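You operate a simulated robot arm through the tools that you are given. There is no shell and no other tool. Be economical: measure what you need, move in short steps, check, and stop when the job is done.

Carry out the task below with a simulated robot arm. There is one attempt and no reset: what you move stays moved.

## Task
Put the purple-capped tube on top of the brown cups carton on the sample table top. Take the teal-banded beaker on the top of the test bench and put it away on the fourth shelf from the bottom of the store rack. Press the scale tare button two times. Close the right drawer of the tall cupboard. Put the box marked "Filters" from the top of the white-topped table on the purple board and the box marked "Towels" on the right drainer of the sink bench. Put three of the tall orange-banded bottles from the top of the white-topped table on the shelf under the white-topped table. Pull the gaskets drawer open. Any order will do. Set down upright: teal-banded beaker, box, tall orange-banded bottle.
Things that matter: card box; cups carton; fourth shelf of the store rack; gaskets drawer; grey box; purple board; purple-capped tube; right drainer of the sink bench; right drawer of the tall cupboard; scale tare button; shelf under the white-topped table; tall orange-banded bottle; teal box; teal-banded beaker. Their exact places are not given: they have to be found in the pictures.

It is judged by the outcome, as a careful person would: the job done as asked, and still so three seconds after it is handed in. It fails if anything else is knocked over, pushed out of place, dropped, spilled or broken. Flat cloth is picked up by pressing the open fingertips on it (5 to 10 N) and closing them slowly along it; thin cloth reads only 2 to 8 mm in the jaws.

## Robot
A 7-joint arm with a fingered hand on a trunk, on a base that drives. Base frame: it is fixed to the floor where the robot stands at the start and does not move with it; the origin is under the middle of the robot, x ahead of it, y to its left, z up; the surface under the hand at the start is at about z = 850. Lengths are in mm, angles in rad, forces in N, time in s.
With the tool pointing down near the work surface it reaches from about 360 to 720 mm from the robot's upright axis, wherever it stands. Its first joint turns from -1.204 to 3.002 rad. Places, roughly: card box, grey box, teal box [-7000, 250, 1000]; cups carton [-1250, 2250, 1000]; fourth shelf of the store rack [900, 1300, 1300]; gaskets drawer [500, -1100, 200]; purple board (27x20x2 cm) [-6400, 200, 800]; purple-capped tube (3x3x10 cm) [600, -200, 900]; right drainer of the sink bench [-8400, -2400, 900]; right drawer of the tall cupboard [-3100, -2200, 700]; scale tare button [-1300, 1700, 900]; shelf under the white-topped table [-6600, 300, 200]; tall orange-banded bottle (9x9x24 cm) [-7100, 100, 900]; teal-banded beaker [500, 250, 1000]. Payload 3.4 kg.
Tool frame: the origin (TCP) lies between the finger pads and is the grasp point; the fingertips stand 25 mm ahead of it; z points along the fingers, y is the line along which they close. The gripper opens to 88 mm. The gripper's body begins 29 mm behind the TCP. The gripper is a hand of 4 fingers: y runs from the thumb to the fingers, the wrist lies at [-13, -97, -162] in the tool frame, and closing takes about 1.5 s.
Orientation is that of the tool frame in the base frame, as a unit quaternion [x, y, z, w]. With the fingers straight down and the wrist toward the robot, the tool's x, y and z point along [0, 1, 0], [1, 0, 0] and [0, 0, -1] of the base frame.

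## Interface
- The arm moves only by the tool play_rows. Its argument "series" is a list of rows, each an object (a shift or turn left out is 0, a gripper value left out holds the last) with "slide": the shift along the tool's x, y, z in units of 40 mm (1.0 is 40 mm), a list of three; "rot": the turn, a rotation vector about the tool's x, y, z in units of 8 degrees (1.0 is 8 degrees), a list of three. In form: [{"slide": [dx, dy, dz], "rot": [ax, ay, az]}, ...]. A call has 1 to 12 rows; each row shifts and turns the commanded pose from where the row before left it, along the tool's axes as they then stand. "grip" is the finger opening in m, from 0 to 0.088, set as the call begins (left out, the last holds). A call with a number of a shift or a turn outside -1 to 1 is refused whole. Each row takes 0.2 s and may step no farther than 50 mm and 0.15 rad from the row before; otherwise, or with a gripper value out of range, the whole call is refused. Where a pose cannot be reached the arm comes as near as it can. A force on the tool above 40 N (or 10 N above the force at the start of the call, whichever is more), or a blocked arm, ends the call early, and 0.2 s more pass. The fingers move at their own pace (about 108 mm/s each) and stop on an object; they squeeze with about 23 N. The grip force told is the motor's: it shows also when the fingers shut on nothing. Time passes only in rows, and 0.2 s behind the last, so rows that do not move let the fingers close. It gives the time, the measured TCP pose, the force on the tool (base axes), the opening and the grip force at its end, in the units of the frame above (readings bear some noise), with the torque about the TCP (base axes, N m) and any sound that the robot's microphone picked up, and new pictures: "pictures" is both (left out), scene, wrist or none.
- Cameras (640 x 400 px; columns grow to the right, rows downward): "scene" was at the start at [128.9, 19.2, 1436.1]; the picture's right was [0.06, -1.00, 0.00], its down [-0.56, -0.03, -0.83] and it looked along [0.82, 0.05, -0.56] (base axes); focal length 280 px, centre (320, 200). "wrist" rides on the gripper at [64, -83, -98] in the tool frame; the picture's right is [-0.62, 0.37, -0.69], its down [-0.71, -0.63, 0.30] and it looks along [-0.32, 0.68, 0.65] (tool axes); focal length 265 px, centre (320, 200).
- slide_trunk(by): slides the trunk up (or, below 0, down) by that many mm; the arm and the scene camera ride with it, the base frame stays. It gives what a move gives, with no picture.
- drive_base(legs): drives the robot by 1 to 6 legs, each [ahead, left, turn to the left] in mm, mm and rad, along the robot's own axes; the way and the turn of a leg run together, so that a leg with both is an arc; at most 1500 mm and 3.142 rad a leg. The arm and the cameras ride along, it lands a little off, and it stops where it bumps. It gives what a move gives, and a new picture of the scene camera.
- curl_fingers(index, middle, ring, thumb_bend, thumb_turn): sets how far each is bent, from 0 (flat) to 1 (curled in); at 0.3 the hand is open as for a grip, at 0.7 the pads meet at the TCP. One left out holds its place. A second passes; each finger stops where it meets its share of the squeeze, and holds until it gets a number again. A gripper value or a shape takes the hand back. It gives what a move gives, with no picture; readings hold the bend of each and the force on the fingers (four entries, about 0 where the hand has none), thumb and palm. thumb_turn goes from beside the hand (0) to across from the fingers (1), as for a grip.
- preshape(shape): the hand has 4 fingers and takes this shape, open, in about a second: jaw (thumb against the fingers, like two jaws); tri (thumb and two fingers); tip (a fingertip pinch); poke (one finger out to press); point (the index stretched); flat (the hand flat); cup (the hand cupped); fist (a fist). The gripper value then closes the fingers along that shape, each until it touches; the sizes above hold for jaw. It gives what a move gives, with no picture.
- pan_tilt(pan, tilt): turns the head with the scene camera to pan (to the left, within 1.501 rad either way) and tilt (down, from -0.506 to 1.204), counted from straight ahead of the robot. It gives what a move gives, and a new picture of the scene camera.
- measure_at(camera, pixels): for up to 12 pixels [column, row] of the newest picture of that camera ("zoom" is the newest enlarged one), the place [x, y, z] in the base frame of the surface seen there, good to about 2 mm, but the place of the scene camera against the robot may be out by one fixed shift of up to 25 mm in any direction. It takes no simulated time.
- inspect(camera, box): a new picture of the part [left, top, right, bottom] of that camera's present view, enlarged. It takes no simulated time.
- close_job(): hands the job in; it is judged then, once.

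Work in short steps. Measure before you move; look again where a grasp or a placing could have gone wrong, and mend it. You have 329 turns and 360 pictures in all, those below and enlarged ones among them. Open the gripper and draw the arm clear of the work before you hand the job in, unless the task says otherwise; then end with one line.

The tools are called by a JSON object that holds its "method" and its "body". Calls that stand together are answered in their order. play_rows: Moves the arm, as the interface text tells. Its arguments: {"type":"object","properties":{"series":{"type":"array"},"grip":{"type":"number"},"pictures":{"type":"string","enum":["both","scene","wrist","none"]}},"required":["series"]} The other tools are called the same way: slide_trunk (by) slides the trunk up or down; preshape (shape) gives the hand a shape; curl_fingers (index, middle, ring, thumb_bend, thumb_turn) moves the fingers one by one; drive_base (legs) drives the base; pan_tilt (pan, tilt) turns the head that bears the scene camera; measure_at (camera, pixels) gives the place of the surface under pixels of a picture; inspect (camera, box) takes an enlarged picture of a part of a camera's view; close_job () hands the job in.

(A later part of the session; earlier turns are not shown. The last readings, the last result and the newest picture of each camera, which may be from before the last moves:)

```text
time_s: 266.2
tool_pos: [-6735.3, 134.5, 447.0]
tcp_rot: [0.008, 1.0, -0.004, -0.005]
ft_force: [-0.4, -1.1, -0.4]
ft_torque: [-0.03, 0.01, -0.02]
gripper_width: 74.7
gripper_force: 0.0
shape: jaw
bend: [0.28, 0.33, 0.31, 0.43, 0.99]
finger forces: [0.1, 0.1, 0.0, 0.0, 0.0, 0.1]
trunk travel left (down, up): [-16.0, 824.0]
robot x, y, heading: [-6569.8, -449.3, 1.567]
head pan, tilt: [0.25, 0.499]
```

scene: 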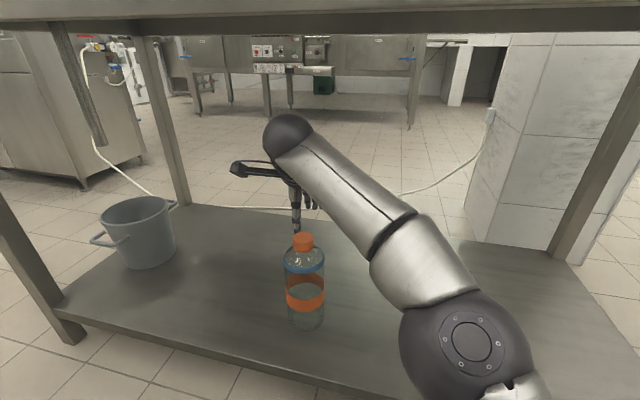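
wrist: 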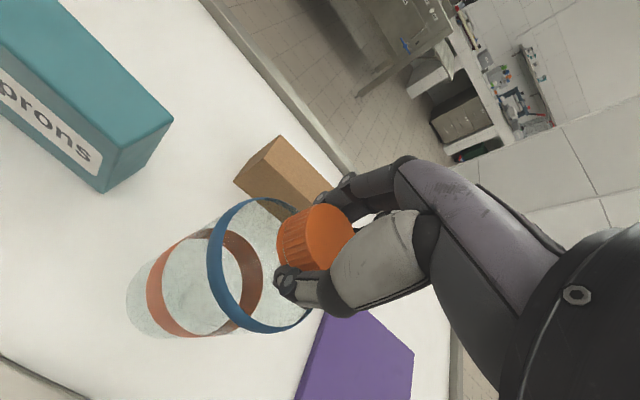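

Bottle A stands upright on the lower shelf. Back out, raise the trunk and go for bottle B.

{"method": "drive_base", "body": {"legs": [[-440, 0, 0]]}}

{"method": "slide_trunk", "body": {"by": 400}}

{"method": "slide_trunk", "body": {"by": 325}}

{"method": "drive_base", "body": {"legs": [[0, 330, 0]]}}

{"method": "inspect", "body": {"camera": "wrist", "box": [0, 0, 640, 400]}}

```text
time_s: 268.9
tool_pos: [-6733.5, -304.7, 447.6]
tcp_rot: [0.013, 1.0, -0.004, -0.005]
ft_force: [-0.2, -0.1, 0.1]
ft_torque: [-0.01, 0.06, -0.02]
gripper_width: 74.8
gripper_force: 0.1
shape: jaw
bend: [0.28, 0.33, 0.31, 0.43, 0.99]
finger forces: [0.0, 0.0, 0.1, 0.0, 0.0, 0.1]
trunk travel left (down, up): [-16.0, 824.0]
robot x, y, heading: [-6573.2, -887.4, 1.564]
head pan, tilt: [0.25, 0.499]
```

scene: 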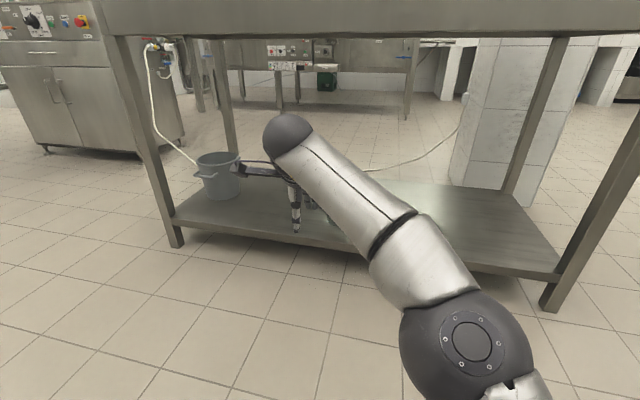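

```text
time_s: 272.7
tool_pos: [-6733.5, -304.7, 847.6]
tcp_rot: [0.013, 1.0, -0.003, -0.004]
ft_force: [0.2, 0.2, -1.1]
ft_torque: [0.0, 0.0, 0.0]
gripper_width: 74.7
gripper_force: 0.0
shape: jaw
bend: [0.28, 0.33, 0.31, 0.43, 0.99]
finger forces: [0.1, 0.1, 0.1, 0.1, 0.1, 0.1]
trunk travel left (down, up): [-416.0, 424.0]
robot x, y, heading: [-6576.2, -889.8, 1.558]
head pan, tilt: [0.25, 0.499]
```

```text
time_s: 275.9
tool_pos: [-6733.2, -304.5, 1172.9]
tcp_rot: [0.013, 1.0, -0.003, -0.005]
ft_force: [-0.7, -0.5, 0.4]
ft_torque: [0.01, 0.02, 0.02]
gripper_width: 74.8
gripper_force: 0.1
shape: jaw
bend: [0.28, 0.33, 0.31, 0.43, 0.99]
finger forces: [0.0, 0.0, 0.0, 0.1, 0.1, 0.0]
trunk travel left (down, up): [-740.0, 99.0]
robot x, y, heading: [-6571.5, -887.4, 1.556]
head pan, tilt: [0.25, 0.499]
```

```text
time_s: 278.1
tool_pos: [-7057.9, -297.3, 1173.0]
tcp_rot: [0.016, 1.0, -0.004, -0.005]
ft_force: [-0.6, -0.4, -1.0]
ft_torque: [0.01, -0.01, -0.05]
gripper_width: 74.8
gripper_force: 0.1
shape: jaw
bend: [0.28, 0.33, 0.31, 0.43, 0.99]
finger forces: [0.0, 0.0, 0.1, 0.0, 0.0, 0.1]
trunk travel left (down, up): [-740.0, 99.0]
robot x, y, heading: [-6904.0, -886.3, 1.553]
head pan, tilt: [0.25, 0.499]
```

scene: 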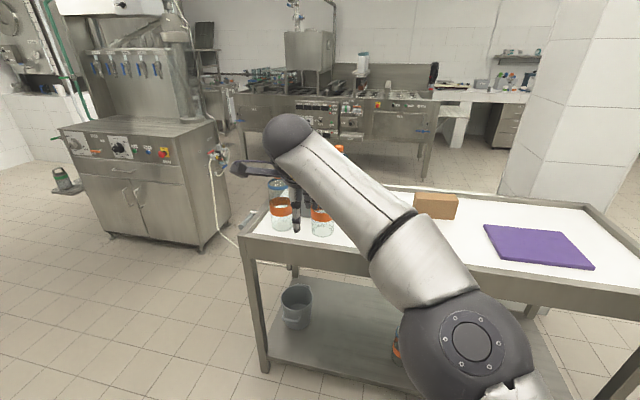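

```text
1.00 times, centred on (320, 200) of wrist (not enlarged: the box is as wide or as high as the picture)
```

zoom: 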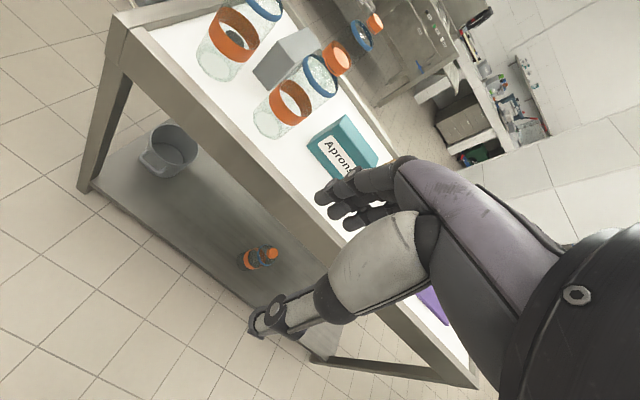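

Measure bottle B's cap at (337,58) and C, D.

{"method": "inspect", "body": {"camera": "wrist", "box": [200, 0, 420, 140]}}

```text
2.86 times, centred on (310, 70) of wrist
```

zoom: 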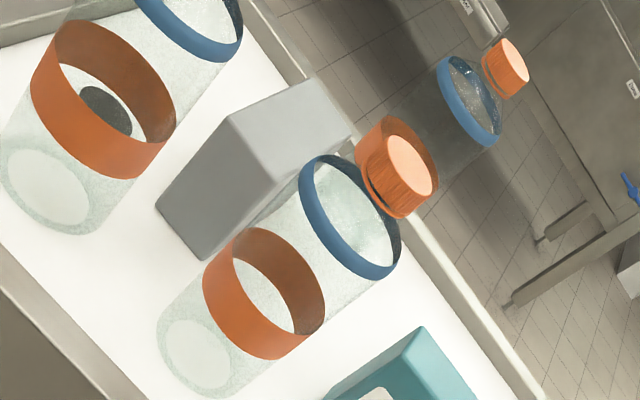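

{"method": "measure_at", "body": {"camera": "zoom", "pixels": [[410, 165], [395, 140], [430, 190], [425, 155], [395, 175], [515, 60], [285, 85], [350, 135], [230, 125], [208, 255], [160, 205]]}}

```text
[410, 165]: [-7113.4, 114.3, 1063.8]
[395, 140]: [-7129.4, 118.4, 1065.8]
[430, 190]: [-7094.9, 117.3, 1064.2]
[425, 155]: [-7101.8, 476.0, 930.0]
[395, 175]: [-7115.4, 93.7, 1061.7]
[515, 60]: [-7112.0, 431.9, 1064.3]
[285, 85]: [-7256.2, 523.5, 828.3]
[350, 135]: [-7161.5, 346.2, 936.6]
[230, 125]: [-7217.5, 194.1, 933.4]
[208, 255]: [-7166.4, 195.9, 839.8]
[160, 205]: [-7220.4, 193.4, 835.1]
```

Cap B centre ≈ (-7112,115). Drive there.

{"method": "drive_base", "body": {"legs": [[0, 51, 0.017], [413, 0, 0]]}}

{"method": "inspect", "body": {"camera": "wrist", "box": [120, 100, 440, 340]}}

```text
time_s: 281.2
tool_pos: [-7113.9, 118.3, 1171.9]
tcp_rot: [0.011, 1.0, -0.004, -0.005]
ft_force: [-0.8, 0.3, -0.6]
ft_torque: [0.01, -0.01, 0.02]
gripper_width: 74.7
gripper_force: 0.1
shape: jaw
bend: [0.28, 0.33, 0.31, 0.43, 0.99]
finger forces: [0.0, 0.0, 0.0, 0.0, 0.0, 0.0]
trunk travel left (down, up): [-740.0, 99.0]
robot x, y, heading: [-6952.9, -469.9, 1.565]
head pan, tilt: [0.25, 0.499]
```

scene: 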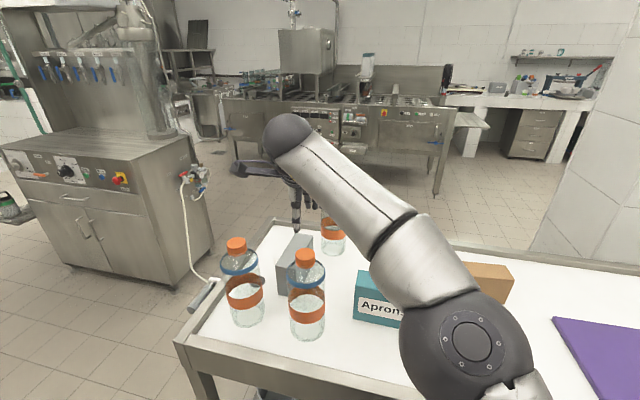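

```text
1.67 times, centred on (280, 220) of wrist
```

zoom: 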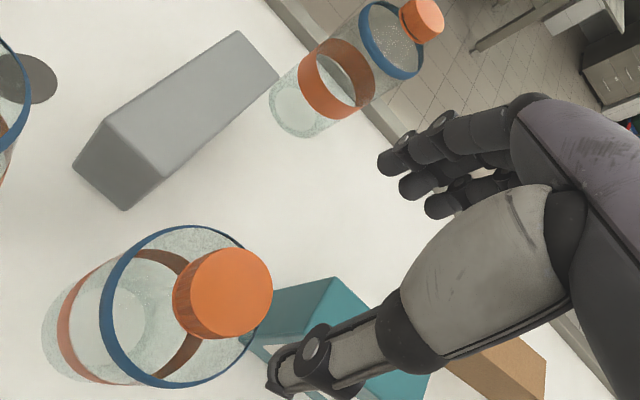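

Centred. Descend 110 mm and close on the cap.

{"method": "play_rows", "body": {"series": [{"slide": [0, -0.05, 0.8]}, {"slide": [0, 0, 0.8]}, {"slide": [0, 0, 0.6]}, {"slide": [0, 0, 0.55]}], "grip": 0.07, "pictures": "wrist"}}

{"method": "play_rows", "body": {"series": [{}, {}, {}, {}, {}, {}, {}, {}], "grip": 0.02, "pictures": "none"}}

{"method": "play_rows", "body": {"series": [{"slide": [0, 0, -0.3]}, {"slide": [0, 0, -0.6]}, {"slide": [0, 0, -0.6]}, {"slide": [0, 0, -0.5]}], "pictures": "wrist"}}

```text
time_s: 282.2
tool_pos: [-7115.0, 115.8, 1061.9]
tcp_rot: [0.011, 1.0, -0.003, -0.005]
ft_force: [0.7, 0.0, 0.3]
ft_torque: [-0.03, -0.03, 0.0]
gripper_width: 70.1
gripper_force: 0.2
shape: jaw
bend: [0.27, 0.34, 0.31, 0.49, 0.99]
finger forces: [0.0, 0.0, 0.0, 0.0, 0.0, 0.0]
trunk travel left (down, up): [-740.0, 99.0]
robot x, y, heading: [-6952.4, -466.2, 1.561]
head pan, tilt: [0.25, 0.499]
```

wrist: 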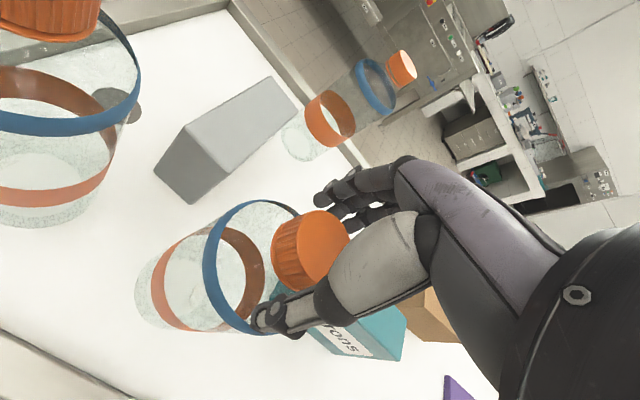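

```text
time_s: 284.0
tool_pos: [-7114.5, 114.7, 1062.6]
tcp_rot: [0.01, 1.0, -0.005, -0.005]
ft_force: [-0.3, 0.5, 0.2]
ft_torque: [0.0, -0.04, -0.02]
gripper_width: 32.5
gripper_force: 23.3
shape: jaw
bend: [0.74, 0.5, 0.55, 0.75, 1.0]
finger forces: [11.5, 6.9, 1.8, 0.1, 17.9, 0.0]
trunk travel left (down, up): [-740.0, 99.0]
robot x, y, heading: [-6950.5, -466.5, 1.563]
head pan, tilt: [0.25, 0.499]
```

```text
time_s: 285.0
tool_pos: [-7116.6, 115.3, 1141.5]
tcp_rot: [0.01, 1.0, -0.004, -0.004]
ft_force: [-0.8, 0.3, -0.4]
ft_torque: [-0.01, -0.04, -0.01]
gripper_width: 32.6
gripper_force: 22.4
shape: jaw
bend: [0.74, 0.5, 0.55, 0.75, 1.0]
finger forces: [11.5, 6.8, 1.9, 0.0, 18.2, 0.1]
trunk travel left (down, up): [-740.0, 99.0]
robot x, y, heading: [-6950.9, -465.7, 1.561]
head pan, tilt: [0.25, 0.499]
```

wrist: 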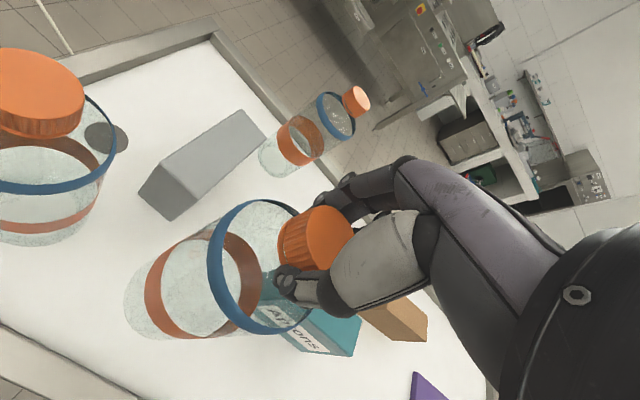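

Lifted. Back off, shift to x≈-6890 and lower the trunk by 715.

{"method": "drive_base", "body": {"legs": [[-430, 0, 0], [0, -222, 0.008]]}}

{"method": "slide_trunk", "body": {"by": -400}}

{"method": "slide_trunk", "body": {"by": -315}}

```text
time_s: 288.9
tool_pos: [-6894.8, -310.7, 1142.0]
tcp_rot: [0.014, 1.0, -0.003, -0.005]
ft_force: [0.7, 0.8, -1.3]
ft_torque: [0.02, 0.0, 0.0]
gripper_width: 32.4
gripper_force: 22.9
shape: jaw
bend: [0.74, 0.5, 0.55, 0.75, 1.0]
finger forces: [11.5, 6.9, 1.9, 0.0, 18.3, 0.0]
trunk travel left (down, up): [-740.0, 99.0]
robot x, y, heading: [-6735.6, -896.1, 1.561]
head pan, tilt: [0.25, 0.499]
```

scene: 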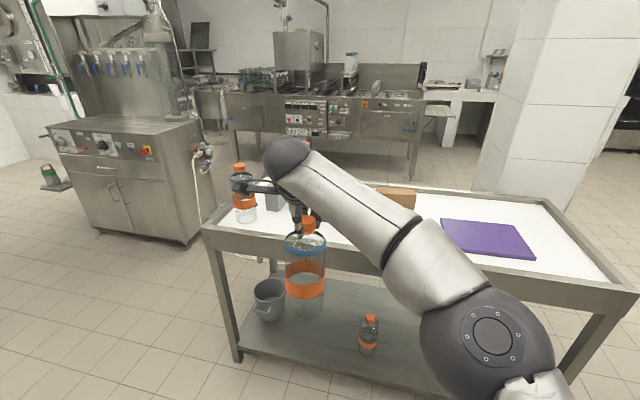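

```text
time_s: 292.7
tool_pos: [-6896.7, -311.9, 743.1]
tcp_rot: [0.013, 1.0, -0.004, -0.004]
ft_force: [0.1, 0.9, 0.3]
ft_torque: [-0.01, -0.04, 0.04]
gripper_width: 32.4
gripper_force: 23.3
shape: jaw
bend: [0.74, 0.5, 0.55, 0.75, 1.0]
finger forces: [11.5, 6.9, 1.9, 0.0, 18.5, 0.1]
trunk travel left (down, up): [-340.0, 499.0]
robot x, y, heading: [-6733.4, -893.4, 1.561]
head pan, tilt: [0.25, 0.499]
```

```text
time_s: 295.8
tool_pos: [-6896.7, -311.0, 427.4]
tcp_rot: [0.013, 1.0, -0.003, -0.004]
ft_force: [1.1, -0.4, 0.0]
ft_torque: [0.02, -0.01, -0.01]
gripper_width: 32.4
gripper_force: 22.9
shape: jaw
bend: [0.74, 0.5, 0.55, 0.75, 1.0]
finger forces: [11.4, 6.9, 1.8, 0.0, 18.7, 0.0]
trunk travel left (down, up): [-26.0, 814.0]
robot x, y, heading: [-6734.9, -895.9, 1.561]
head pan, tilt: [0.25, 0.499]
```

Drive forward 445 over the shelf, then lower 40 mm by arm.

{"method": "drive_base", "body": {"legs": [[445, 0, 0]]}}

{"method": "play_rows", "body": {"series": [{"slide": [0, 0, 0.4]}, {"slide": [0, 0, 0.4]}, {"slide": [0, 0, 0.2]}, {}], "pictures": "none"}}

{"method": "play_rows", "body": {"series": [{"slide": [0, 0, 0.07]}, {"slide": [0, 0, 0.05]}, {}], "pictures": "none"}}

```text
time_s: 298.5
tool_pos: [-6894.1, 133.6, 427.2]
tcp_rot: [0.011, 1.0, -0.004, -0.004]
ft_force: [0.2, 0.6, -1.0]
ft_torque: [0.01, -0.01, 0.0]
gripper_width: 32.5
gripper_force: 22.7
shape: jaw
bend: [0.74, 0.5, 0.55, 0.75, 1.0]
finger forces: [11.4, 7.0, 1.9, 0.0, 18.8, 0.0]
trunk travel left (down, up): [-26.0, 814.0]
robot x, y, heading: [-6730.4, -447.1, 1.562]
head pan, tilt: [0.25, 0.499]
```

scene: 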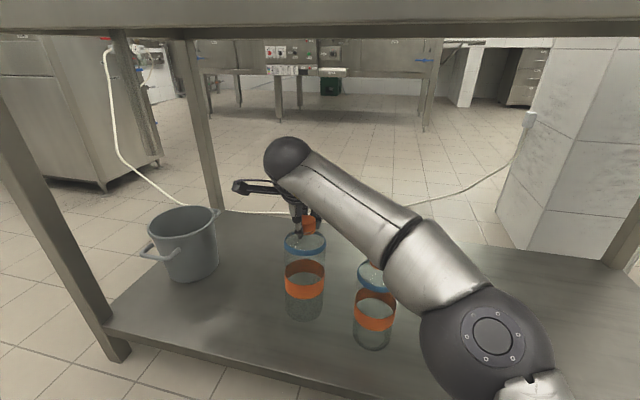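

```text
time_s: 299.5
tool_pos: [-6893.5, 134.5, 386.5]
tcp_rot: [0.01, 1.0, -0.003, -0.004]
ft_force: [-0.4, 0.7, -0.9]
ft_torque: [0.01, -0.01, 0.02]
gripper_width: 32.6
gripper_force: 22.9
shape: jaw
bend: [0.74, 0.5, 0.55, 0.75, 1.0]
finger forces: [11.5, 7.0, 1.9, 0.1, 18.8, 0.1]
trunk travel left (down, up): [-26.0, 814.0]
robot x, y, heading: [-6730.9, -449.5, 1.561]
head pan, tilt: [0.25, 0.499]
```

```text
time_s: 300.3
tool_pos: [-6892.9, 134.4, 385.3]
tcp_rot: [0.011, 1.0, -0.003, -0.005]
ft_force: [0.6, -1.2, 5.8]
ft_torque: [-0.14, 0.0, 0.01]
gripper_width: 32.4
gripper_force: 24.1
shape: jaw
bend: [0.74, 0.5, 0.55, 0.75, 1.0]
finger forces: [11.5, 6.9, 1.8, 0.1, 23.3, 0.1]
trunk travel left (down, up): [-26.0, 814.0]
robot x, y, heading: [-6727.0, -449.9, 1.564]
head pan, tilt: [0.25, 0.499]
```

Contact (5.8 N). Open, rise, and look.

{"method": "play_rows", "body": {"series": [{}, {}, {}, {}], "grip": 0.075, "pictures": "none"}}

{"method": "play_rows", "body": {"series": [{"slide": [0, 0, -0.3]}, {"slide": [0, 0, -0.6]}, {"slide": [0, 0, -0.7]}], "pictures": "scene"}}

```text
time_s: 301.3
tool_pos: [-6891.9, 134.9, 383.0]
tcp_rot: [0.011, 1.0, -0.003, -0.005]
ft_force: [0.3, -0.6, -0.2]
ft_torque: [-0.02, 0.0, -0.02]
gripper_width: 74.7
gripper_force: 0.0
shape: jaw
bend: [0.28, 0.33, 0.31, 0.43, 0.99]
finger forces: [0.0, 0.1, 0.1, 0.0, 0.1, 0.0]
trunk travel left (down, up): [-26.0, 814.0]
robot x, y, heading: [-6725.3, -446.5, 1.563]
head pan, tilt: [0.25, 0.499]
```

```text
time_s: 302.1
tool_pos: [-6893.4, 135.0, 446.1]
tcp_rot: [0.011, 1.0, -0.003, -0.004]
ft_force: [0.3, 0.3, -0.6]
ft_torque: [-0.01, 0.01, 0.01]
gripper_width: 75.1
gripper_force: 0.1
shape: jaw
bend: [0.28, 0.33, 0.31, 0.43, 0.99]
finger forces: [0.0, 0.1, 0.1, 0.0, 0.1, 0.0]
trunk travel left (down, up): [-26.0, 814.0]
robot x, y, heading: [-6728.7, -448.5, 1.56]
head pan, tilt: [0.25, 0.499]
```

scene: 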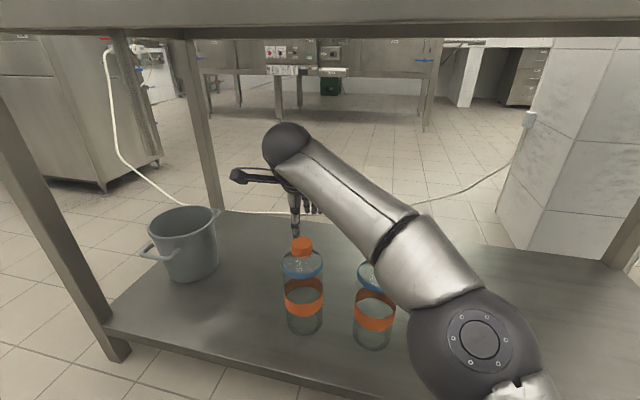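

Two bottles stand on the shelf. Back out, raise, and go to bottle D.

{"method": "drive_base", "body": {"legs": [[-440, 0, 0]]}}

{"method": "slide_trunk", "body": {"by": 400}}

{"method": "slide_trunk", "body": {"by": 325}}

{"method": "drive_base", "body": {"legs": [[0, 370, 0.01]]}}

{"method": "inspect", "body": {"camera": "wrist", "box": [200, 0, 520, 200]}}

```text
time_s: 304.8
tool_pos: [-6895.5, -300.6, 446.1]
tcp_rot: [0.014, 1.0, -0.004, -0.005]
ft_force: [-0.2, -0.6, 0.6]
ft_torque: [0.02, 0.03, -0.03]
gripper_width: 74.9
gripper_force: 0.1
shape: jaw
bend: [0.28, 0.33, 0.31, 0.43, 0.99]
finger forces: [0.0, 0.0, 0.1, 0.1, 0.1, 0.0]
trunk travel left (down, up): [-26.0, 814.0]
robot x, y, heading: [-6733.8, -887.3, 1.56]
head pan, tilt: [0.25, 0.499]
```

scene: 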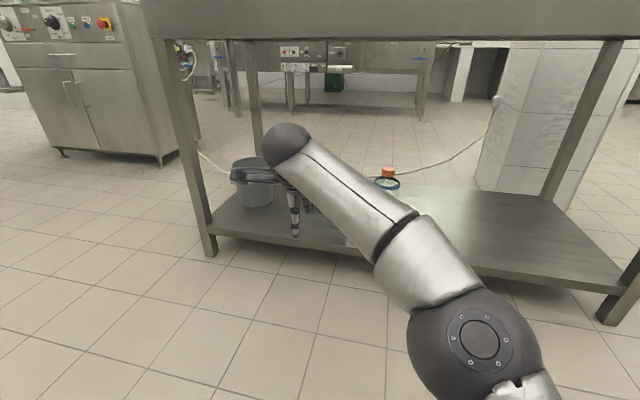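

```text
time_s: 308.6
tool_pos: [-6895.9, -301.1, 846.9]
tcp_rot: [0.013, 1.0, -0.004, -0.003]
ft_force: [0.3, -0.3, -0.2]
ft_torque: [-0.04, -0.01, 0.01]
gripper_width: 74.9
gripper_force: 0.0
shape: jaw
bend: [0.28, 0.33, 0.31, 0.43, 0.99]
finger forces: [0.0, 0.1, 0.1, 0.0, 0.0, 0.0]
trunk travel left (down, up): [-426.0, 414.0]
robot x, y, heading: [-6733.7, -885.7, 1.563]
head pan, tilt: [0.25, 0.499]
```

```text
time_s: 311.8
tool_pos: [-6896.7, -301.1, 1172.9]
tcp_rot: [0.014, 1.0, -0.003, -0.004]
ft_force: [0.6, 0.5, 0.5]
ft_torque: [-0.01, -0.01, 0.01]
gripper_width: 74.7
gripper_force: 0.1
shape: jaw
bend: [0.28, 0.33, 0.31, 0.43, 0.99]
finger forces: [0.0, 0.0, 0.0, 0.0, 0.0, 0.0]
trunk travel left (down, up): [-750.0, 89.0]
robot x, y, heading: [-6734.5, -890.4, 1.558]
head pan, tilt: [0.25, 0.499]
```

```text
time_s: 314.1
tool_pos: [-7265.8, -300.7, 1170.7]
tcp_rot: [0.008, 1.0, -0.004, -0.004]
ft_force: [-0.3, -0.2, -0.4]
ft_torque: [0.01, -0.02, 0.0]
gripper_width: 74.7
gripper_force: 0.2
shape: jaw
bend: [0.28, 0.33, 0.31, 0.43, 0.99]
finger forces: [0.1, 0.1, 0.1, 0.0, 0.1, 0.1]
trunk travel left (down, up): [-750.0, 89.0]
robot x, y, heading: [-7092.3, -882.7, 1.569]
head pan, tilt: [0.25, 0.499]
```

scene: 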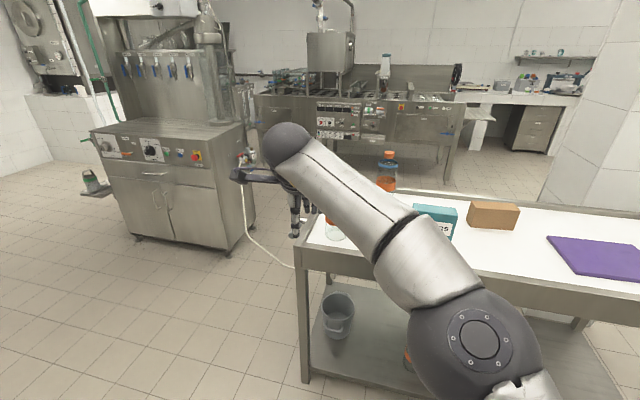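

```text
2.00 times, centred on (360, 100) of wrist
```

zoom: 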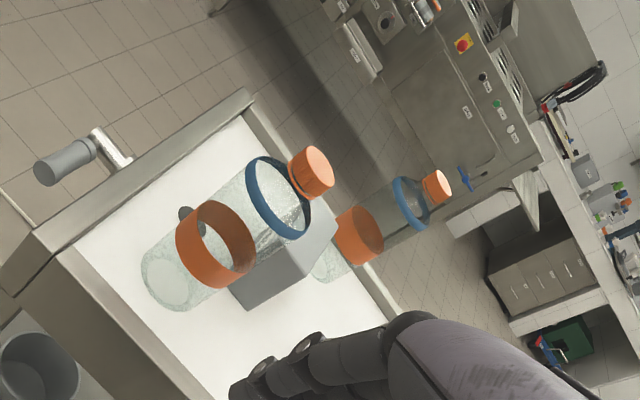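

{"method": "measure_at", "body": {"camera": "zoom", "pixels": [[322, 168], [312, 152], [332, 182], [300, 180], [318, 190], [290, 170], [60, 160], [110, 155], [190, 215], [250, 300]]}}

```text
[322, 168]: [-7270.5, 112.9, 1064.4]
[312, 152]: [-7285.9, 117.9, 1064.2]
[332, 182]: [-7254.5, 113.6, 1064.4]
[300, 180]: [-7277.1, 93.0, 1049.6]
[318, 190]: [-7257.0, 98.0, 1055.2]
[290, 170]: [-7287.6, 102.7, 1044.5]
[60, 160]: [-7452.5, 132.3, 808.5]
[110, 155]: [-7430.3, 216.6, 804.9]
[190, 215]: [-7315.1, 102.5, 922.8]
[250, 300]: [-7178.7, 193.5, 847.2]
```

Cap D centre ≈ (-7270,114). Drive forward 415.

{"method": "drive_base", "body": {"legs": [[415, 5, 0]]}}

{"method": "inspect", "body": {"camera": "wrist", "box": [120, 100, 440, 340]}}

```text
time_s: 316.7
tool_pos: [-7272.4, 105.3, 1171.5]
tcp_rot: [0.006, 1.0, -0.004, -0.005]
ft_force: [0.8, -0.5, 0.3]
ft_torque: [-0.02, 0.01, 0.01]
gripper_width: 74.7
gripper_force: 0.2
shape: jaw
bend: [0.28, 0.33, 0.31, 0.43, 0.99]
finger forces: [0.1, 0.1, 0.0, 0.0, 0.1, 0.0]
trunk travel left (down, up): [-750.0, 89.0]
robot x, y, heading: [-7104.5, -475.1, 1.574]
head pan, tilt: [0.25, 0.499]
```

scene: 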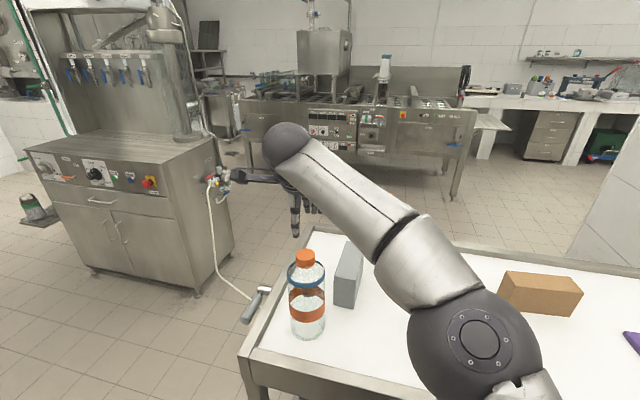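

```text
1.67 times, centred on (280, 220) of wrist
```

zoom: 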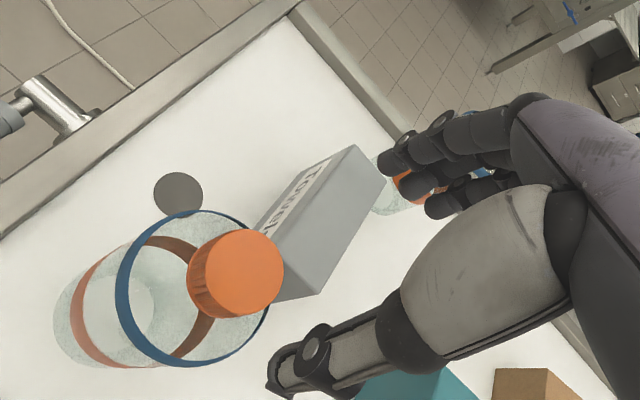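

The grey box's west face reads "Towels", so the card box is "Filters". Now descend on cap D and grip.

{"method": "play_rows", "body": {"series": [{"slide": [-0.05, 0.2, 0.8]}, {"slide": [0, 0, 0.8]}, {"slide": [0, 0, 0.6]}, {"slide": [0, 0, 0.55]}], "grip": 0.07, "pictures": "wrist"}}

{"method": "play_rows", "body": {"series": [{}, {}, {}, {}, {}, {}, {}, {}], "grip": 0.02, "pictures": "none"}}

{"method": "play_rows", "body": {"series": [{"slide": [0, 0, -0.3]}, {"slide": [0, 0, -0.6]}, {"slide": [0, 0, -0.6]}, {"slide": [0, 0, -0.5]}], "pictures": "wrist"}}

```text
time_s: 317.7
tool_pos: [-7272.4, 114.8, 1060.7]
tcp_rot: [0.006, 1.0, -0.004, -0.004]
ft_force: [-0.2, -0.8, -0.2]
ft_torque: [-0.01, 0.03, 0.02]
gripper_width: 70.2
gripper_force: 0.0
shape: jaw
bend: [0.27, 0.34, 0.31, 0.49, 0.99]
finger forces: [0.0, 0.0, 0.0, 0.0, 0.0, 0.0]
trunk travel left (down, up): [-750.0, 89.0]
robot x, y, heading: [-7101.7, -478.4, 1.572]
head pan, tilt: [0.25, 0.499]
```

wrist: 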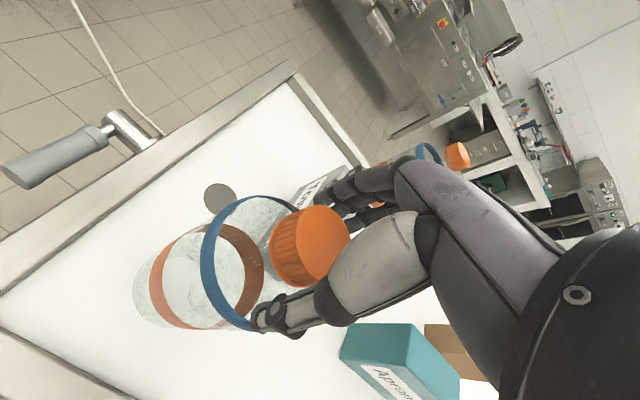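

```text
time_s: 319.5
tool_pos: [-7271.0, 115.0, 1061.8]
tcp_rot: [0.006, 1.0, -0.003, -0.004]
ft_force: [-0.3, -0.1, 1.5]
ft_torque: [0.16, -0.04, 0.01]
gripper_width: 32.5
gripper_force: 22.9
shape: jaw
bend: [0.74, 0.51, 0.55, 0.75, 1.0]
finger forces: [14.1, 8.0, 0.1, 0.1, 18.7, 0.1]
trunk travel left (down, up): [-750.0, 89.0]
robot x, y, heading: [-7100.1, -474.1, 1.571]
head pan, tilt: [0.25, 0.499]
```

```text
time_s: 320.5
tool_pos: [-7270.4, 115.1, 1141.2]
tcp_rot: [0.006, 1.0, -0.003, -0.005]
ft_force: [-0.1, 0.4, 0.7]
ft_torque: [-0.04, -0.05, 0.02]
gripper_width: 32.3
gripper_force: 23.0
shape: jaw
bend: [0.74, 0.51, 0.55, 0.75, 1.0]
finger forces: [14.1, 6.3, 0.0, 0.1, 19.2, 0.0]
trunk travel left (down, up): [-750.0, 89.0]
robot x, y, heading: [-7100.2, -479.7, 1.569]
head pan, tilt: [0.25, 0.499]
```

wrist: 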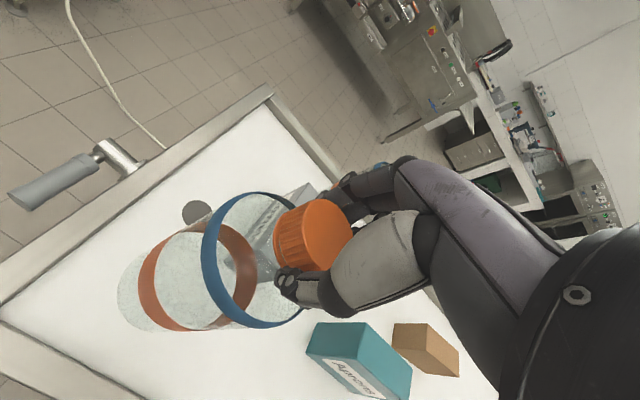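

Back off, shift right to x≈-7045 and lower.

{"method": "drive_base", "body": {"legs": [[-430, 0, 0], [0, -222, 0]]}}

{"method": "slide_trunk", "body": {"by": -400}}

{"method": "slide_trunk", "body": {"by": -315}}

{"method": "pan_tilt", "body": {"pan": 0.25, "tilt": 0.45}}

```text
time_s: 324.4
tool_pos: [-7049.0, -317.6, 1141.8]
tcp_rot: [0.008, 1.0, -0.003, -0.004]
ft_force: [0.7, -0.2, 0.0]
ft_torque: [-0.04, 0.01, 0.03]
gripper_width: 32.2
gripper_force: 22.7
shape: jaw
bend: [0.74, 0.51, 0.55, 0.75, 1.0]
finger forces: [13.9, 6.5, 0.1, 0.1, 19.3, 0.1]
trunk travel left (down, up): [-750.0, 89.0]
robot x, y, heading: [-6881.9, -906.8, 1.567]
head pan, tilt: [0.25, 0.499]
```

scene: 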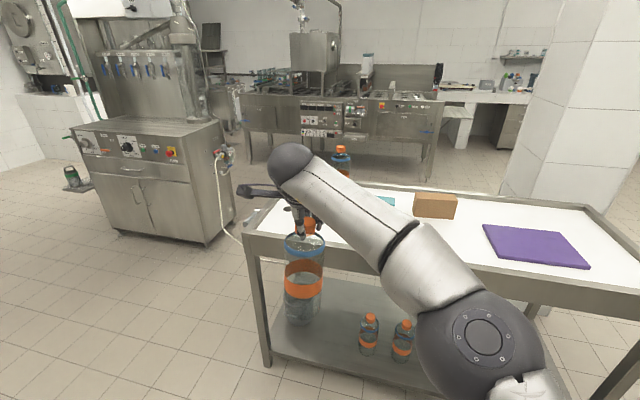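

```text
time_s: 328.2
tool_pos: [-7049.3, -317.9, 741.7]
tcp_rot: [0.007, 1.0, -0.003, -0.005]
ft_force: [0.4, 0.2, 0.8]
ft_torque: [-0.06, -0.01, 0.02]
gripper_width: 32.3
gripper_force: 23.5
shape: jaw
bend: [0.74, 0.51, 0.55, 0.75, 1.0]
finger forces: [14.0, 6.4, 0.0, 0.0, 19.5, 0.0]
trunk travel left (down, up): [-351.0, 489.0]
robot x, y, heading: [-6881.2, -907.4, 1.572]
head pan, tilt: [0.25, 0.499]
```

```text
time_s: 331.4
tool_pos: [-7049.8, -318.7, 426.2]
tcp_rot: [0.007, 1.0, -0.004, -0.004]
ft_force: [0.8, -0.1, -1.9]
ft_torque: [-0.02, 0.01, 0.01]
gripper_width: 32.5
gripper_force: 23.3
shape: jaw
bend: [0.74, 0.51, 0.55, 0.75, 1.0]
finger forces: [14.0, 6.4, 0.1, 0.1, 19.5, 0.1]
trunk travel left (down, up): [-36.0, 804.0]
robot x, y, heading: [-6880.0, -908.1, 1.569]
head pan, tilt: [0.25, 0.499]
```

```text
time_s: 332.0
tool_pos: [-7049.2, -319.0, 426.4]
tcp_rot: [0.007, 1.0, -0.003, -0.005]
ft_force: [-0.6, 0.3, -0.5]
ft_torque: [0.05, 0.0, 0.04]
gripper_width: 32.3
gripper_force: 22.7
shape: jaw
bend: [0.74, 0.51, 0.55, 0.75, 1.0]
finger forces: [13.9, 6.4, 0.0, 0.1, 19.4, 0.0]
trunk travel left (down, up): [-36.0, 804.0]
robot x, y, heading: [-6881.8, -910.4, 1.569]
head pan, tilt: [0.25, 0.45]
```

scene: 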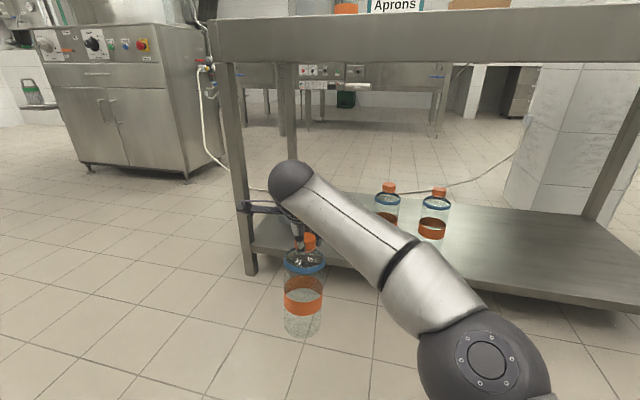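

Check the bucket's position with the wrist camera before driving in.

{"method": "inspect", "body": {"camera": "wrist", "box": [0, 0, 640, 400]}}

```text
1.00 times, centred on (320, 200) of wrist (not enlarged: the box is as wide or as high as the picture)
```

zoom: 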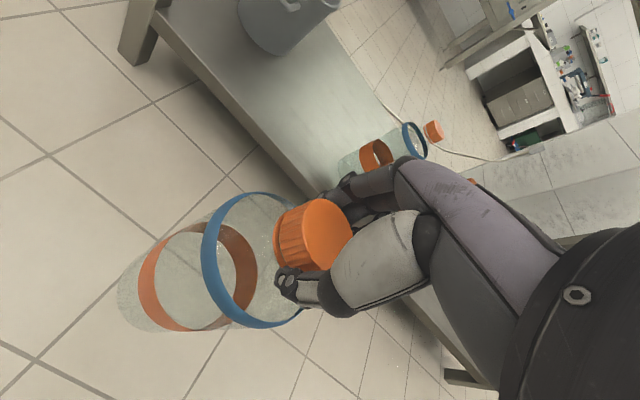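

{"method": "measure_at", "body": {"camera": "zoom", "pixels": [[300, 40], [270, 45], [330, 10], [245, 20], [360, 175], [200, 50]]}}

```text
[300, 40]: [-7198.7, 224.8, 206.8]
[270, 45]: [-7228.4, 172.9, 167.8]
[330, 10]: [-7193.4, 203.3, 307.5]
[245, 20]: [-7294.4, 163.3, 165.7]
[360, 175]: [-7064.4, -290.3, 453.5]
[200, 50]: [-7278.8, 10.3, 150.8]
```

Bucket's right edge is ≈-7185; enough room. Drive in and lower.

{"method": "drive_base", "body": {"legs": [[452, 0, 0]]}}

{"method": "play_rows", "body": {"series": [{"slide": [0, 0, 0.4]}, {"slide": [0, 0, 0.4]}, {"slide": [0, 0, 0.15]}, {}], "pictures": "none"}}

{"method": "play_rows", "body": {"series": [{"slide": [0, 0, 0.07]}, {"slide": [0, 0, 0.05]}, {}], "pictures": "none"}}

```text
time_s: 334.7
tool_pos: [-7044.5, 134.7, 426.5]
tcp_rot: [0.011, 1.0, -0.003, -0.004]
ft_force: [0.3, 0.2, -1.0]
ft_torque: [-0.03, 0.01, 0.0]
gripper_width: 32.3
gripper_force: 22.6
shape: jaw
bend: [0.74, 0.51, 0.55, 0.75, 1.0]
finger forces: [14.0, 6.4, 0.0, 0.0, 19.5, 0.0]
trunk travel left (down, up): [-36.0, 804.0]
robot x, y, heading: [-6882.9, -459.2, 1.567]
head pan, tilt: [0.25, 0.45]
```

scene: 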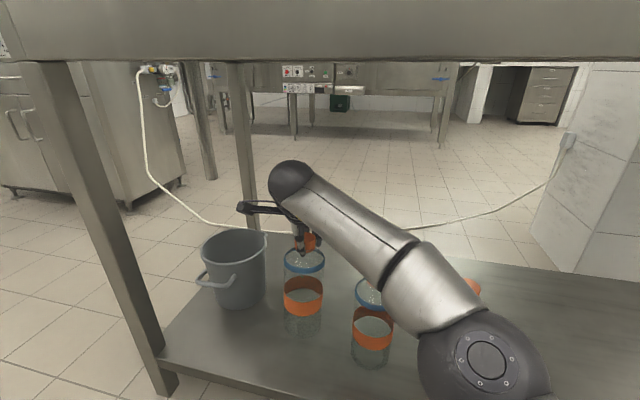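

```text
time_s: 335.7
tool_pos: [-7044.7, 136.5, 387.3]
tcp_rot: [0.01, 1.0, -0.004, -0.005]
ft_force: [0.1, -0.4, -0.6]
ft_torque: [0.0, 0.0, 0.03]
gripper_width: 32.2
gripper_force: 23.0
shape: jaw
bend: [0.74, 0.51, 0.55, 0.75, 1.0]
finger forces: [13.9, 6.5, 0.1, 0.0, 19.5, 0.1]
trunk travel left (down, up): [-36.0, 804.0]
robot x, y, heading: [-6879.4, -454.5, 1.566]
head pan, tilt: [0.25, 0.45]
```

```text
time_s: 336.5
tool_pos: [-7044.4, 135.7, 385.2]
tcp_rot: [0.01, 1.0, -0.003, -0.004]
ft_force: [0.0, 0.2, -0.3]
ft_torque: [0.04, -0.02, -0.02]
gripper_width: 32.5
gripper_force: 22.9
shape: jaw
bend: [0.74, 0.51, 0.55, 0.75, 1.0]
finger forces: [13.9, 6.5, 0.0, 0.1, 19.7, 0.0]
trunk travel left (down, up): [-36.0, 804.0]
robot x, y, heading: [-6879.3, -457.3, 1.564]
head pan, tilt: [0.25, 0.45]
```

{"method": "play_rows", "body": {"series": [{"slide": [0, 0, 0.05]}, {"slide": [0, 0, 0.04]}, {}], "pictures": "none"}}

```text
time_s: 337.3
tool_pos: [-7045.6, 134.8, 383.9]
tcp_rot: [0.011, 1.0, -0.001, -0.005]
ft_force: [-1.2, -2.4, 16.3]
ft_torque: [-0.21, 0.05, 0.0]
gripper_width: 32.9
gripper_force: 23.4
shape: jaw
bend: [0.74, 0.51, 0.55, 0.75, 1.0]
finger forces: [12.8, 8.9, 0.0, 0.0, 28.8, 0.0]
trunk travel left (down, up): [-36.0, 804.0]
robot x, y, heading: [-6878.0, -458.5, 1.565]
head pan, tilt: [0.25, 0.45]
```

Contact. Ease, open, rise and look.

{"method": "play_rows", "body": {"series": [{"slide": [0, 0, -0.04]}, {}, {}, {}, {}], "grip": 0.075, "pictures": "none"}}

{"method": "play_rows", "body": {"series": [{"slide": [0, 0, -0.3]}, {"slide": [0, 0, -0.6]}, {"slide": [0, 0, -0.7]}], "pictures": "scene"}}

```text
time_s: 338.5
tool_pos: [-7044.4, 134.6, 381.9]
tcp_rot: [0.011, 1.0, -0.003, -0.004]
ft_force: [0.6, -0.2, 0.2]
ft_torque: [0.02, 0.0, 0.02]
gripper_width: 75.1
gripper_force: 0.0
shape: jaw
bend: [0.28, 0.33, 0.31, 0.43, 0.99]
finger forces: [0.0, 0.1, 0.1, 0.0, 0.0, 0.0]
trunk travel left (down, up): [-36.0, 804.0]
robot x, y, heading: [-6879.8, -455.9, 1.567]
head pan, tilt: [0.25, 0.45]
```

```text
time_s: 339.3
tool_pos: [-7044.6, 135.4, 445.1]
tcp_rot: [0.011, 1.0, -0.004, -0.005]
ft_force: [1.1, 0.1, 0.2]
ft_torque: [-0.02, 0.0, 0.0]
gripper_width: 74.8
gripper_force: 0.0
shape: jaw
bend: [0.28, 0.33, 0.31, 0.43, 0.99]
finger forces: [0.0, 0.1, 0.1, 0.1, 0.0, 0.1]
trunk travel left (down, up): [-36.0, 804.0]
robot x, y, heading: [-6880.5, -458.7, 1.557]
head pan, tilt: [0.25, 0.45]
```

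scene: 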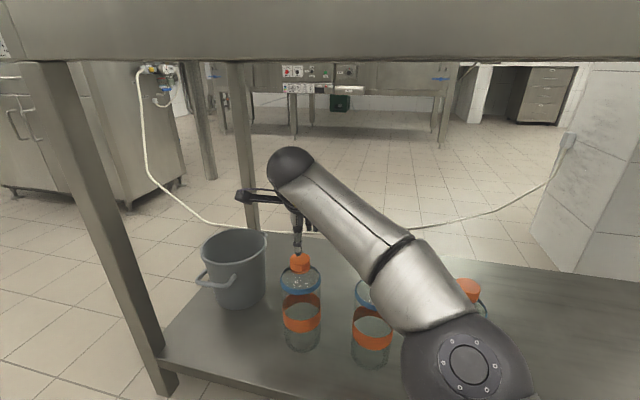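

All three bottles stand on the lower shelf. Back out, raise, and move to the card ("Filters") box.

{"method": "drive_base", "body": {"legs": [[-440, 0, 0]]}}

{"method": "slide_trunk", "body": {"by": 400}}

{"method": "slide_trunk", "body": {"by": 325}}

{"method": "drive_base", "body": {"legs": [[0, -355, 0.012], [440, 0, 0]]}}

{"method": "inspect", "body": {"camera": "wrist", "box": [100, 60, 500, 360]}}

```text
time_s: 342.0
tool_pos: [-7047.7, -303.5, 446.3]
tcp_rot: [0.01, 1.0, -0.003, -0.004]
ft_force: [0.2, 0.0, 0.6]
ft_torque: [-0.01, 0.0, 0.0]
gripper_width: 75.2
gripper_force: 0.1
shape: jaw
bend: [0.28, 0.33, 0.31, 0.43, 0.99]
finger forces: [0.0, 0.1, 0.0, 0.1, 0.1, 0.0]
trunk travel left (down, up): [-36.0, 804.0]
robot x, y, heading: [-6881.4, -897.7, 1.564]
head pan, tilt: [0.25, 0.45]
```

scene: 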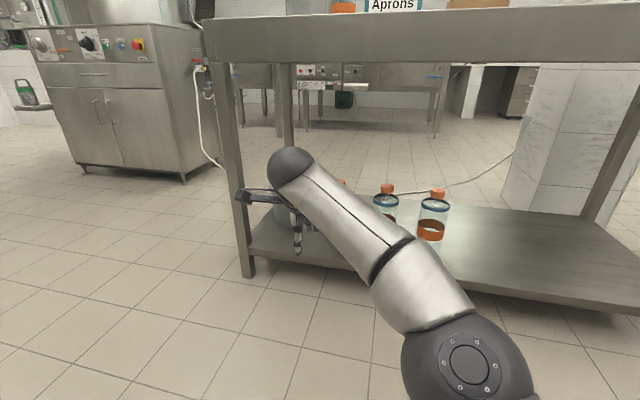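

```text
time_s: 345.8
tool_pos: [-7047.0, -303.5, 845.8]
tcp_rot: [0.01, 1.0, -0.003, -0.004]
ft_force: [0.8, -0.1, 0.5]
ft_torque: [-0.02, -0.03, -0.02]
gripper_width: 74.8
gripper_force: 0.1
shape: jaw
bend: [0.28, 0.33, 0.31, 0.43, 0.99]
finger forces: [0.0, 0.0, 0.0, 0.0, 0.0, 0.0]
trunk travel left (down, up): [-436.0, 404.0]
robot x, y, heading: [-6882.7, -896.3, 1.564]
head pan, tilt: [0.25, 0.45]
```

```text
time_s: 349.0
tool_pos: [-7047.2, -302.8, 1170.6]
tcp_rot: [0.011, 1.0, -0.004, -0.005]
ft_force: [-0.1, 0.4, 0.7]
ft_torque: [0.01, 0.02, 0.03]
gripper_width: 74.8
gripper_force: 0.1
shape: jaw
bend: [0.28, 0.33, 0.31, 0.43, 0.99]
finger forces: [0.0, 0.0, 0.0, 0.0, 0.1, 0.1]
trunk travel left (down, up): [-761.0, 79.0]
robot x, y, heading: [-6880.1, -899.8, 1.563]
head pan, tilt: [0.25, 0.45]
```

```text
time_s: 353.6
tool_pos: [-6709.8, 132.7, 1170.3]
tcp_rot: [-0.001, 1.0, -0.004, -0.005]
ft_force: [0.3, -0.3, -0.7]
ft_torque: [-0.04, -0.02, 0.01]
gripper_width: 74.8
gripper_force: 0.0
shape: jaw
bend: [0.28, 0.33, 0.31, 0.43, 0.99]
finger forces: [0.0, 0.0, 0.0, 0.0, 0.1, 0.0]
trunk travel left (down, up): [-761.0, 79.0]
robot x, y, heading: [-6533.6, -458.3, 1.582]
head pan, tilt: [0.25, 0.45]
```

scene: 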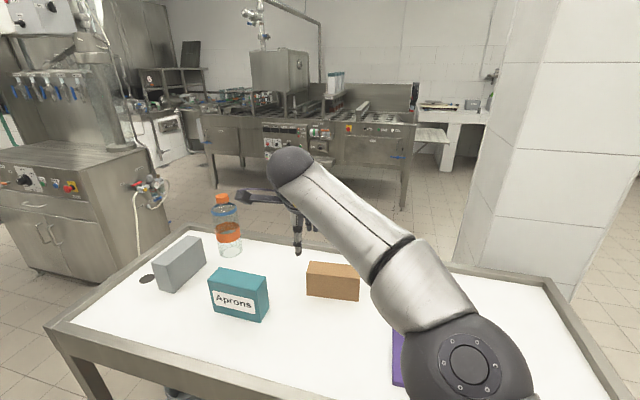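

```text
1.33 times, centred on (300, 210) of wrist
```

zoom: 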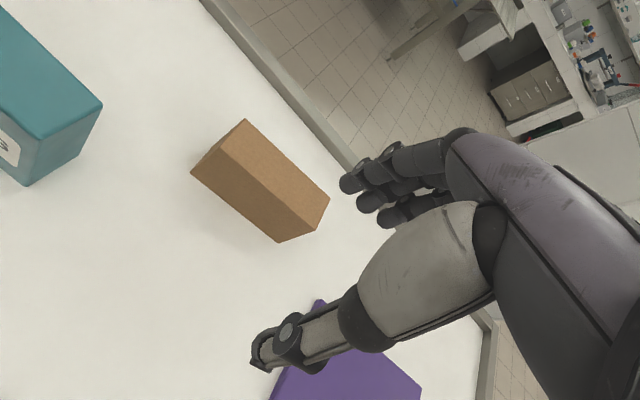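

Measure the card box's top corners once more.

{"method": "measure_at", "body": {"camera": "zoom", "pixels": [[245, 123], [327, 196], [317, 228], [226, 148], [278, 240], [270, 175], [195, 172], [320, 305], [418, 388], [280, 385]]}}

```text
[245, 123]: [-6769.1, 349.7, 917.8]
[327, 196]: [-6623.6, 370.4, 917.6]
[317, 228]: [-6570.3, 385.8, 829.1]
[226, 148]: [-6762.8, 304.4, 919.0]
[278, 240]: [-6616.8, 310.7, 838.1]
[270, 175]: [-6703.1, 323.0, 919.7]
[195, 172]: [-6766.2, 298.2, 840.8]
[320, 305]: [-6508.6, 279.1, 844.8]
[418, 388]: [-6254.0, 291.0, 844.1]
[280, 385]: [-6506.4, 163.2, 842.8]
```

Centre (-6693,333), long axis turned 7.5°. Drive 105 forward and reach the rest with the arm, turning the tool 7.5°.

{"method": "drive_base", "body": {"legs": [[105, -15, -0.01]]}}

{"method": "play_rows", "body": {"series": [{"slide": [0, 0.8, 0], "rot": [0, 0, -0.5]}, {"slide": [0, 0.8, 0], "rot": [0, 0, -0.44]}, {"slide": [0, 0.7, 0.5]}, {"slide": [0, 0, 1]}, {"slide": [0, 0, 1]}, {"slide": [0, 0, 1]}], "grip": 0.086, "pictures": "wrist"}}

```text
time_s: 354.8
tool_pos: [-6692.5, 238.3, 1170.2]
tcp_rot: [0.004, 1.0, -0.003, -0.004]
ft_force: [0.0, -0.2, 0.3]
ft_torque: [-0.02, 0.03, 0.01]
gripper_width: 74.3
gripper_force: 0.0
shape: jaw
bend: [0.28, 0.33, 0.31, 0.43, 0.99]
finger forces: [0.0, 0.1, 0.1, 0.0, 0.0, 0.0]
trunk travel left (down, up): [-761.0, 79.0]
robot x, y, heading: [-6518.6, -349.2, 1.577]
head pan, tilt: [0.25, 0.45]
```

scene: 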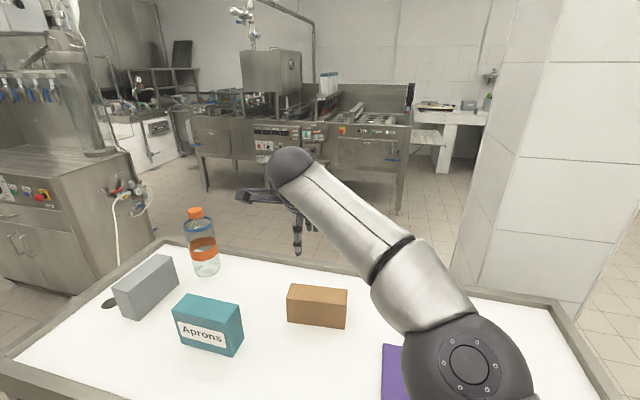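

```text
time_s: 356.2
tool_pos: [-6683.6, 271.9, 1024.9]
tcp_rot: [-0.062, 0.998, -0.004, -0.005]
ft_force: [0.3, 0.2, 0.1]
ft_torque: [0.01, -0.02, 0.0]
gripper_width: 85.9
gripper_force: 0.1
shape: jaw
bend: [0.31, 0.3, 0.3, 0.31, 0.98]
finger forces: [0.0, 0.1, 0.0, 0.0, 0.1, 0.1]
out of reach, approached as far as the arm can: row 1, 2, 3
trunk travel left (down, up): [-761.0, 79.0]
robot x, y, heading: [-6516.4, -351.5, 1.58]
head pan, tilt: [0.25, 0.45]
```

wrist: 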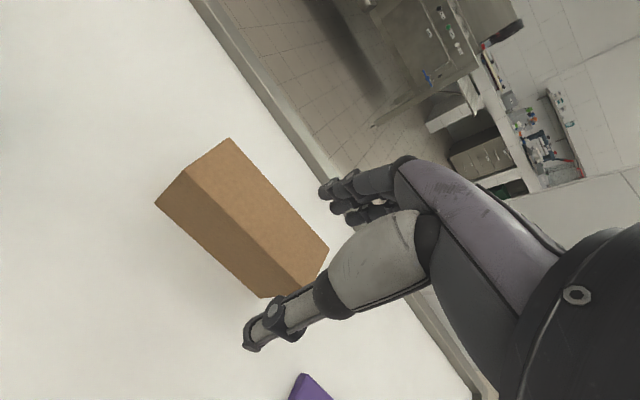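

Reach was limited up high; extend forward again at this lower height.

{"method": "play_rows", "body": {"series": [{"slide": [0, 0.5, 0.3]}, {"slide": [0.04, 0.5, 0.2]}, {"slide": [0, 0.54, 0]}], "pictures": "none"}}

```text
time_s: 357.0
tool_pos: [-6687.9, 300.9, 1009.9]
tcp_rot: [-0.063, 0.998, -0.003, -0.005]
ft_force: [0.1, 0.3, 0.6]
ft_torque: [0.0, 0.0, 0.02]
gripper_width: 85.9
gripper_force: 0.1
shape: jaw
bend: [0.31, 0.3, 0.3, 0.31, 0.98]
finger forces: [0.0, 0.0, 0.0, 0.0, 0.0, 0.1]
out of reach, approached as far as the arm can: row 2, 3
trunk travel left (down, up): [-761.0, 79.0]
robot x, y, heading: [-6520.9, -351.3, 1.581]
head pan, tilt: [0.25, 0.45]
```

Nudge the base 33 mm forward (still ~50 mm clear of the table).

{"method": "drive_base", "body": {"legs": [[33, 4, 0]]}}

{"method": "inspect", "body": {"camera": "wrist", "box": [120, 80, 420, 330]}}

```text
time_s: 357.8
tool_pos: [-6692.0, 332.7, 1010.2]
tcp_rot: [-0.062, 0.998, -0.003, -0.005]
ft_force: [0.2, 0.0, 0.8]
ft_torque: [-0.03, -0.02, -0.02]
gripper_width: 85.9
gripper_force: 0.0
shape: jaw
bend: [0.31, 0.3, 0.3, 0.31, 0.98]
finger forces: [0.0, 0.1, 0.1, 0.0, 0.0, 0.0]
trunk travel left (down, up): [-761.0, 79.0]
robot x, y, heading: [-6522.5, -318.6, 1.58]
head pan, tilt: [0.25, 0.45]
```

scene: 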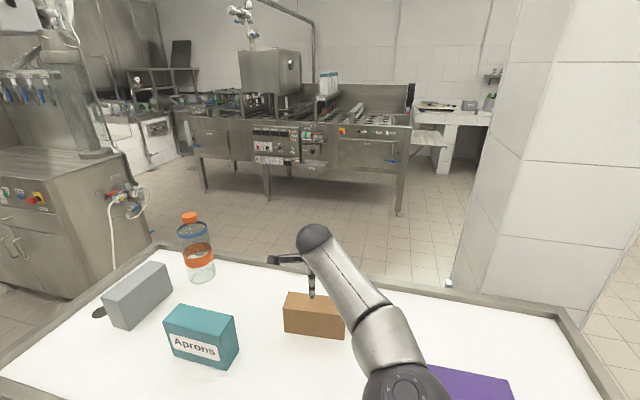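

```text
1.60 times, centred on (270, 205) of wrist
```

zoom: 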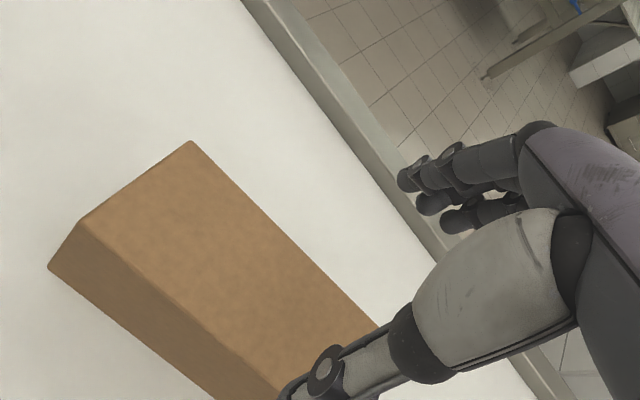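

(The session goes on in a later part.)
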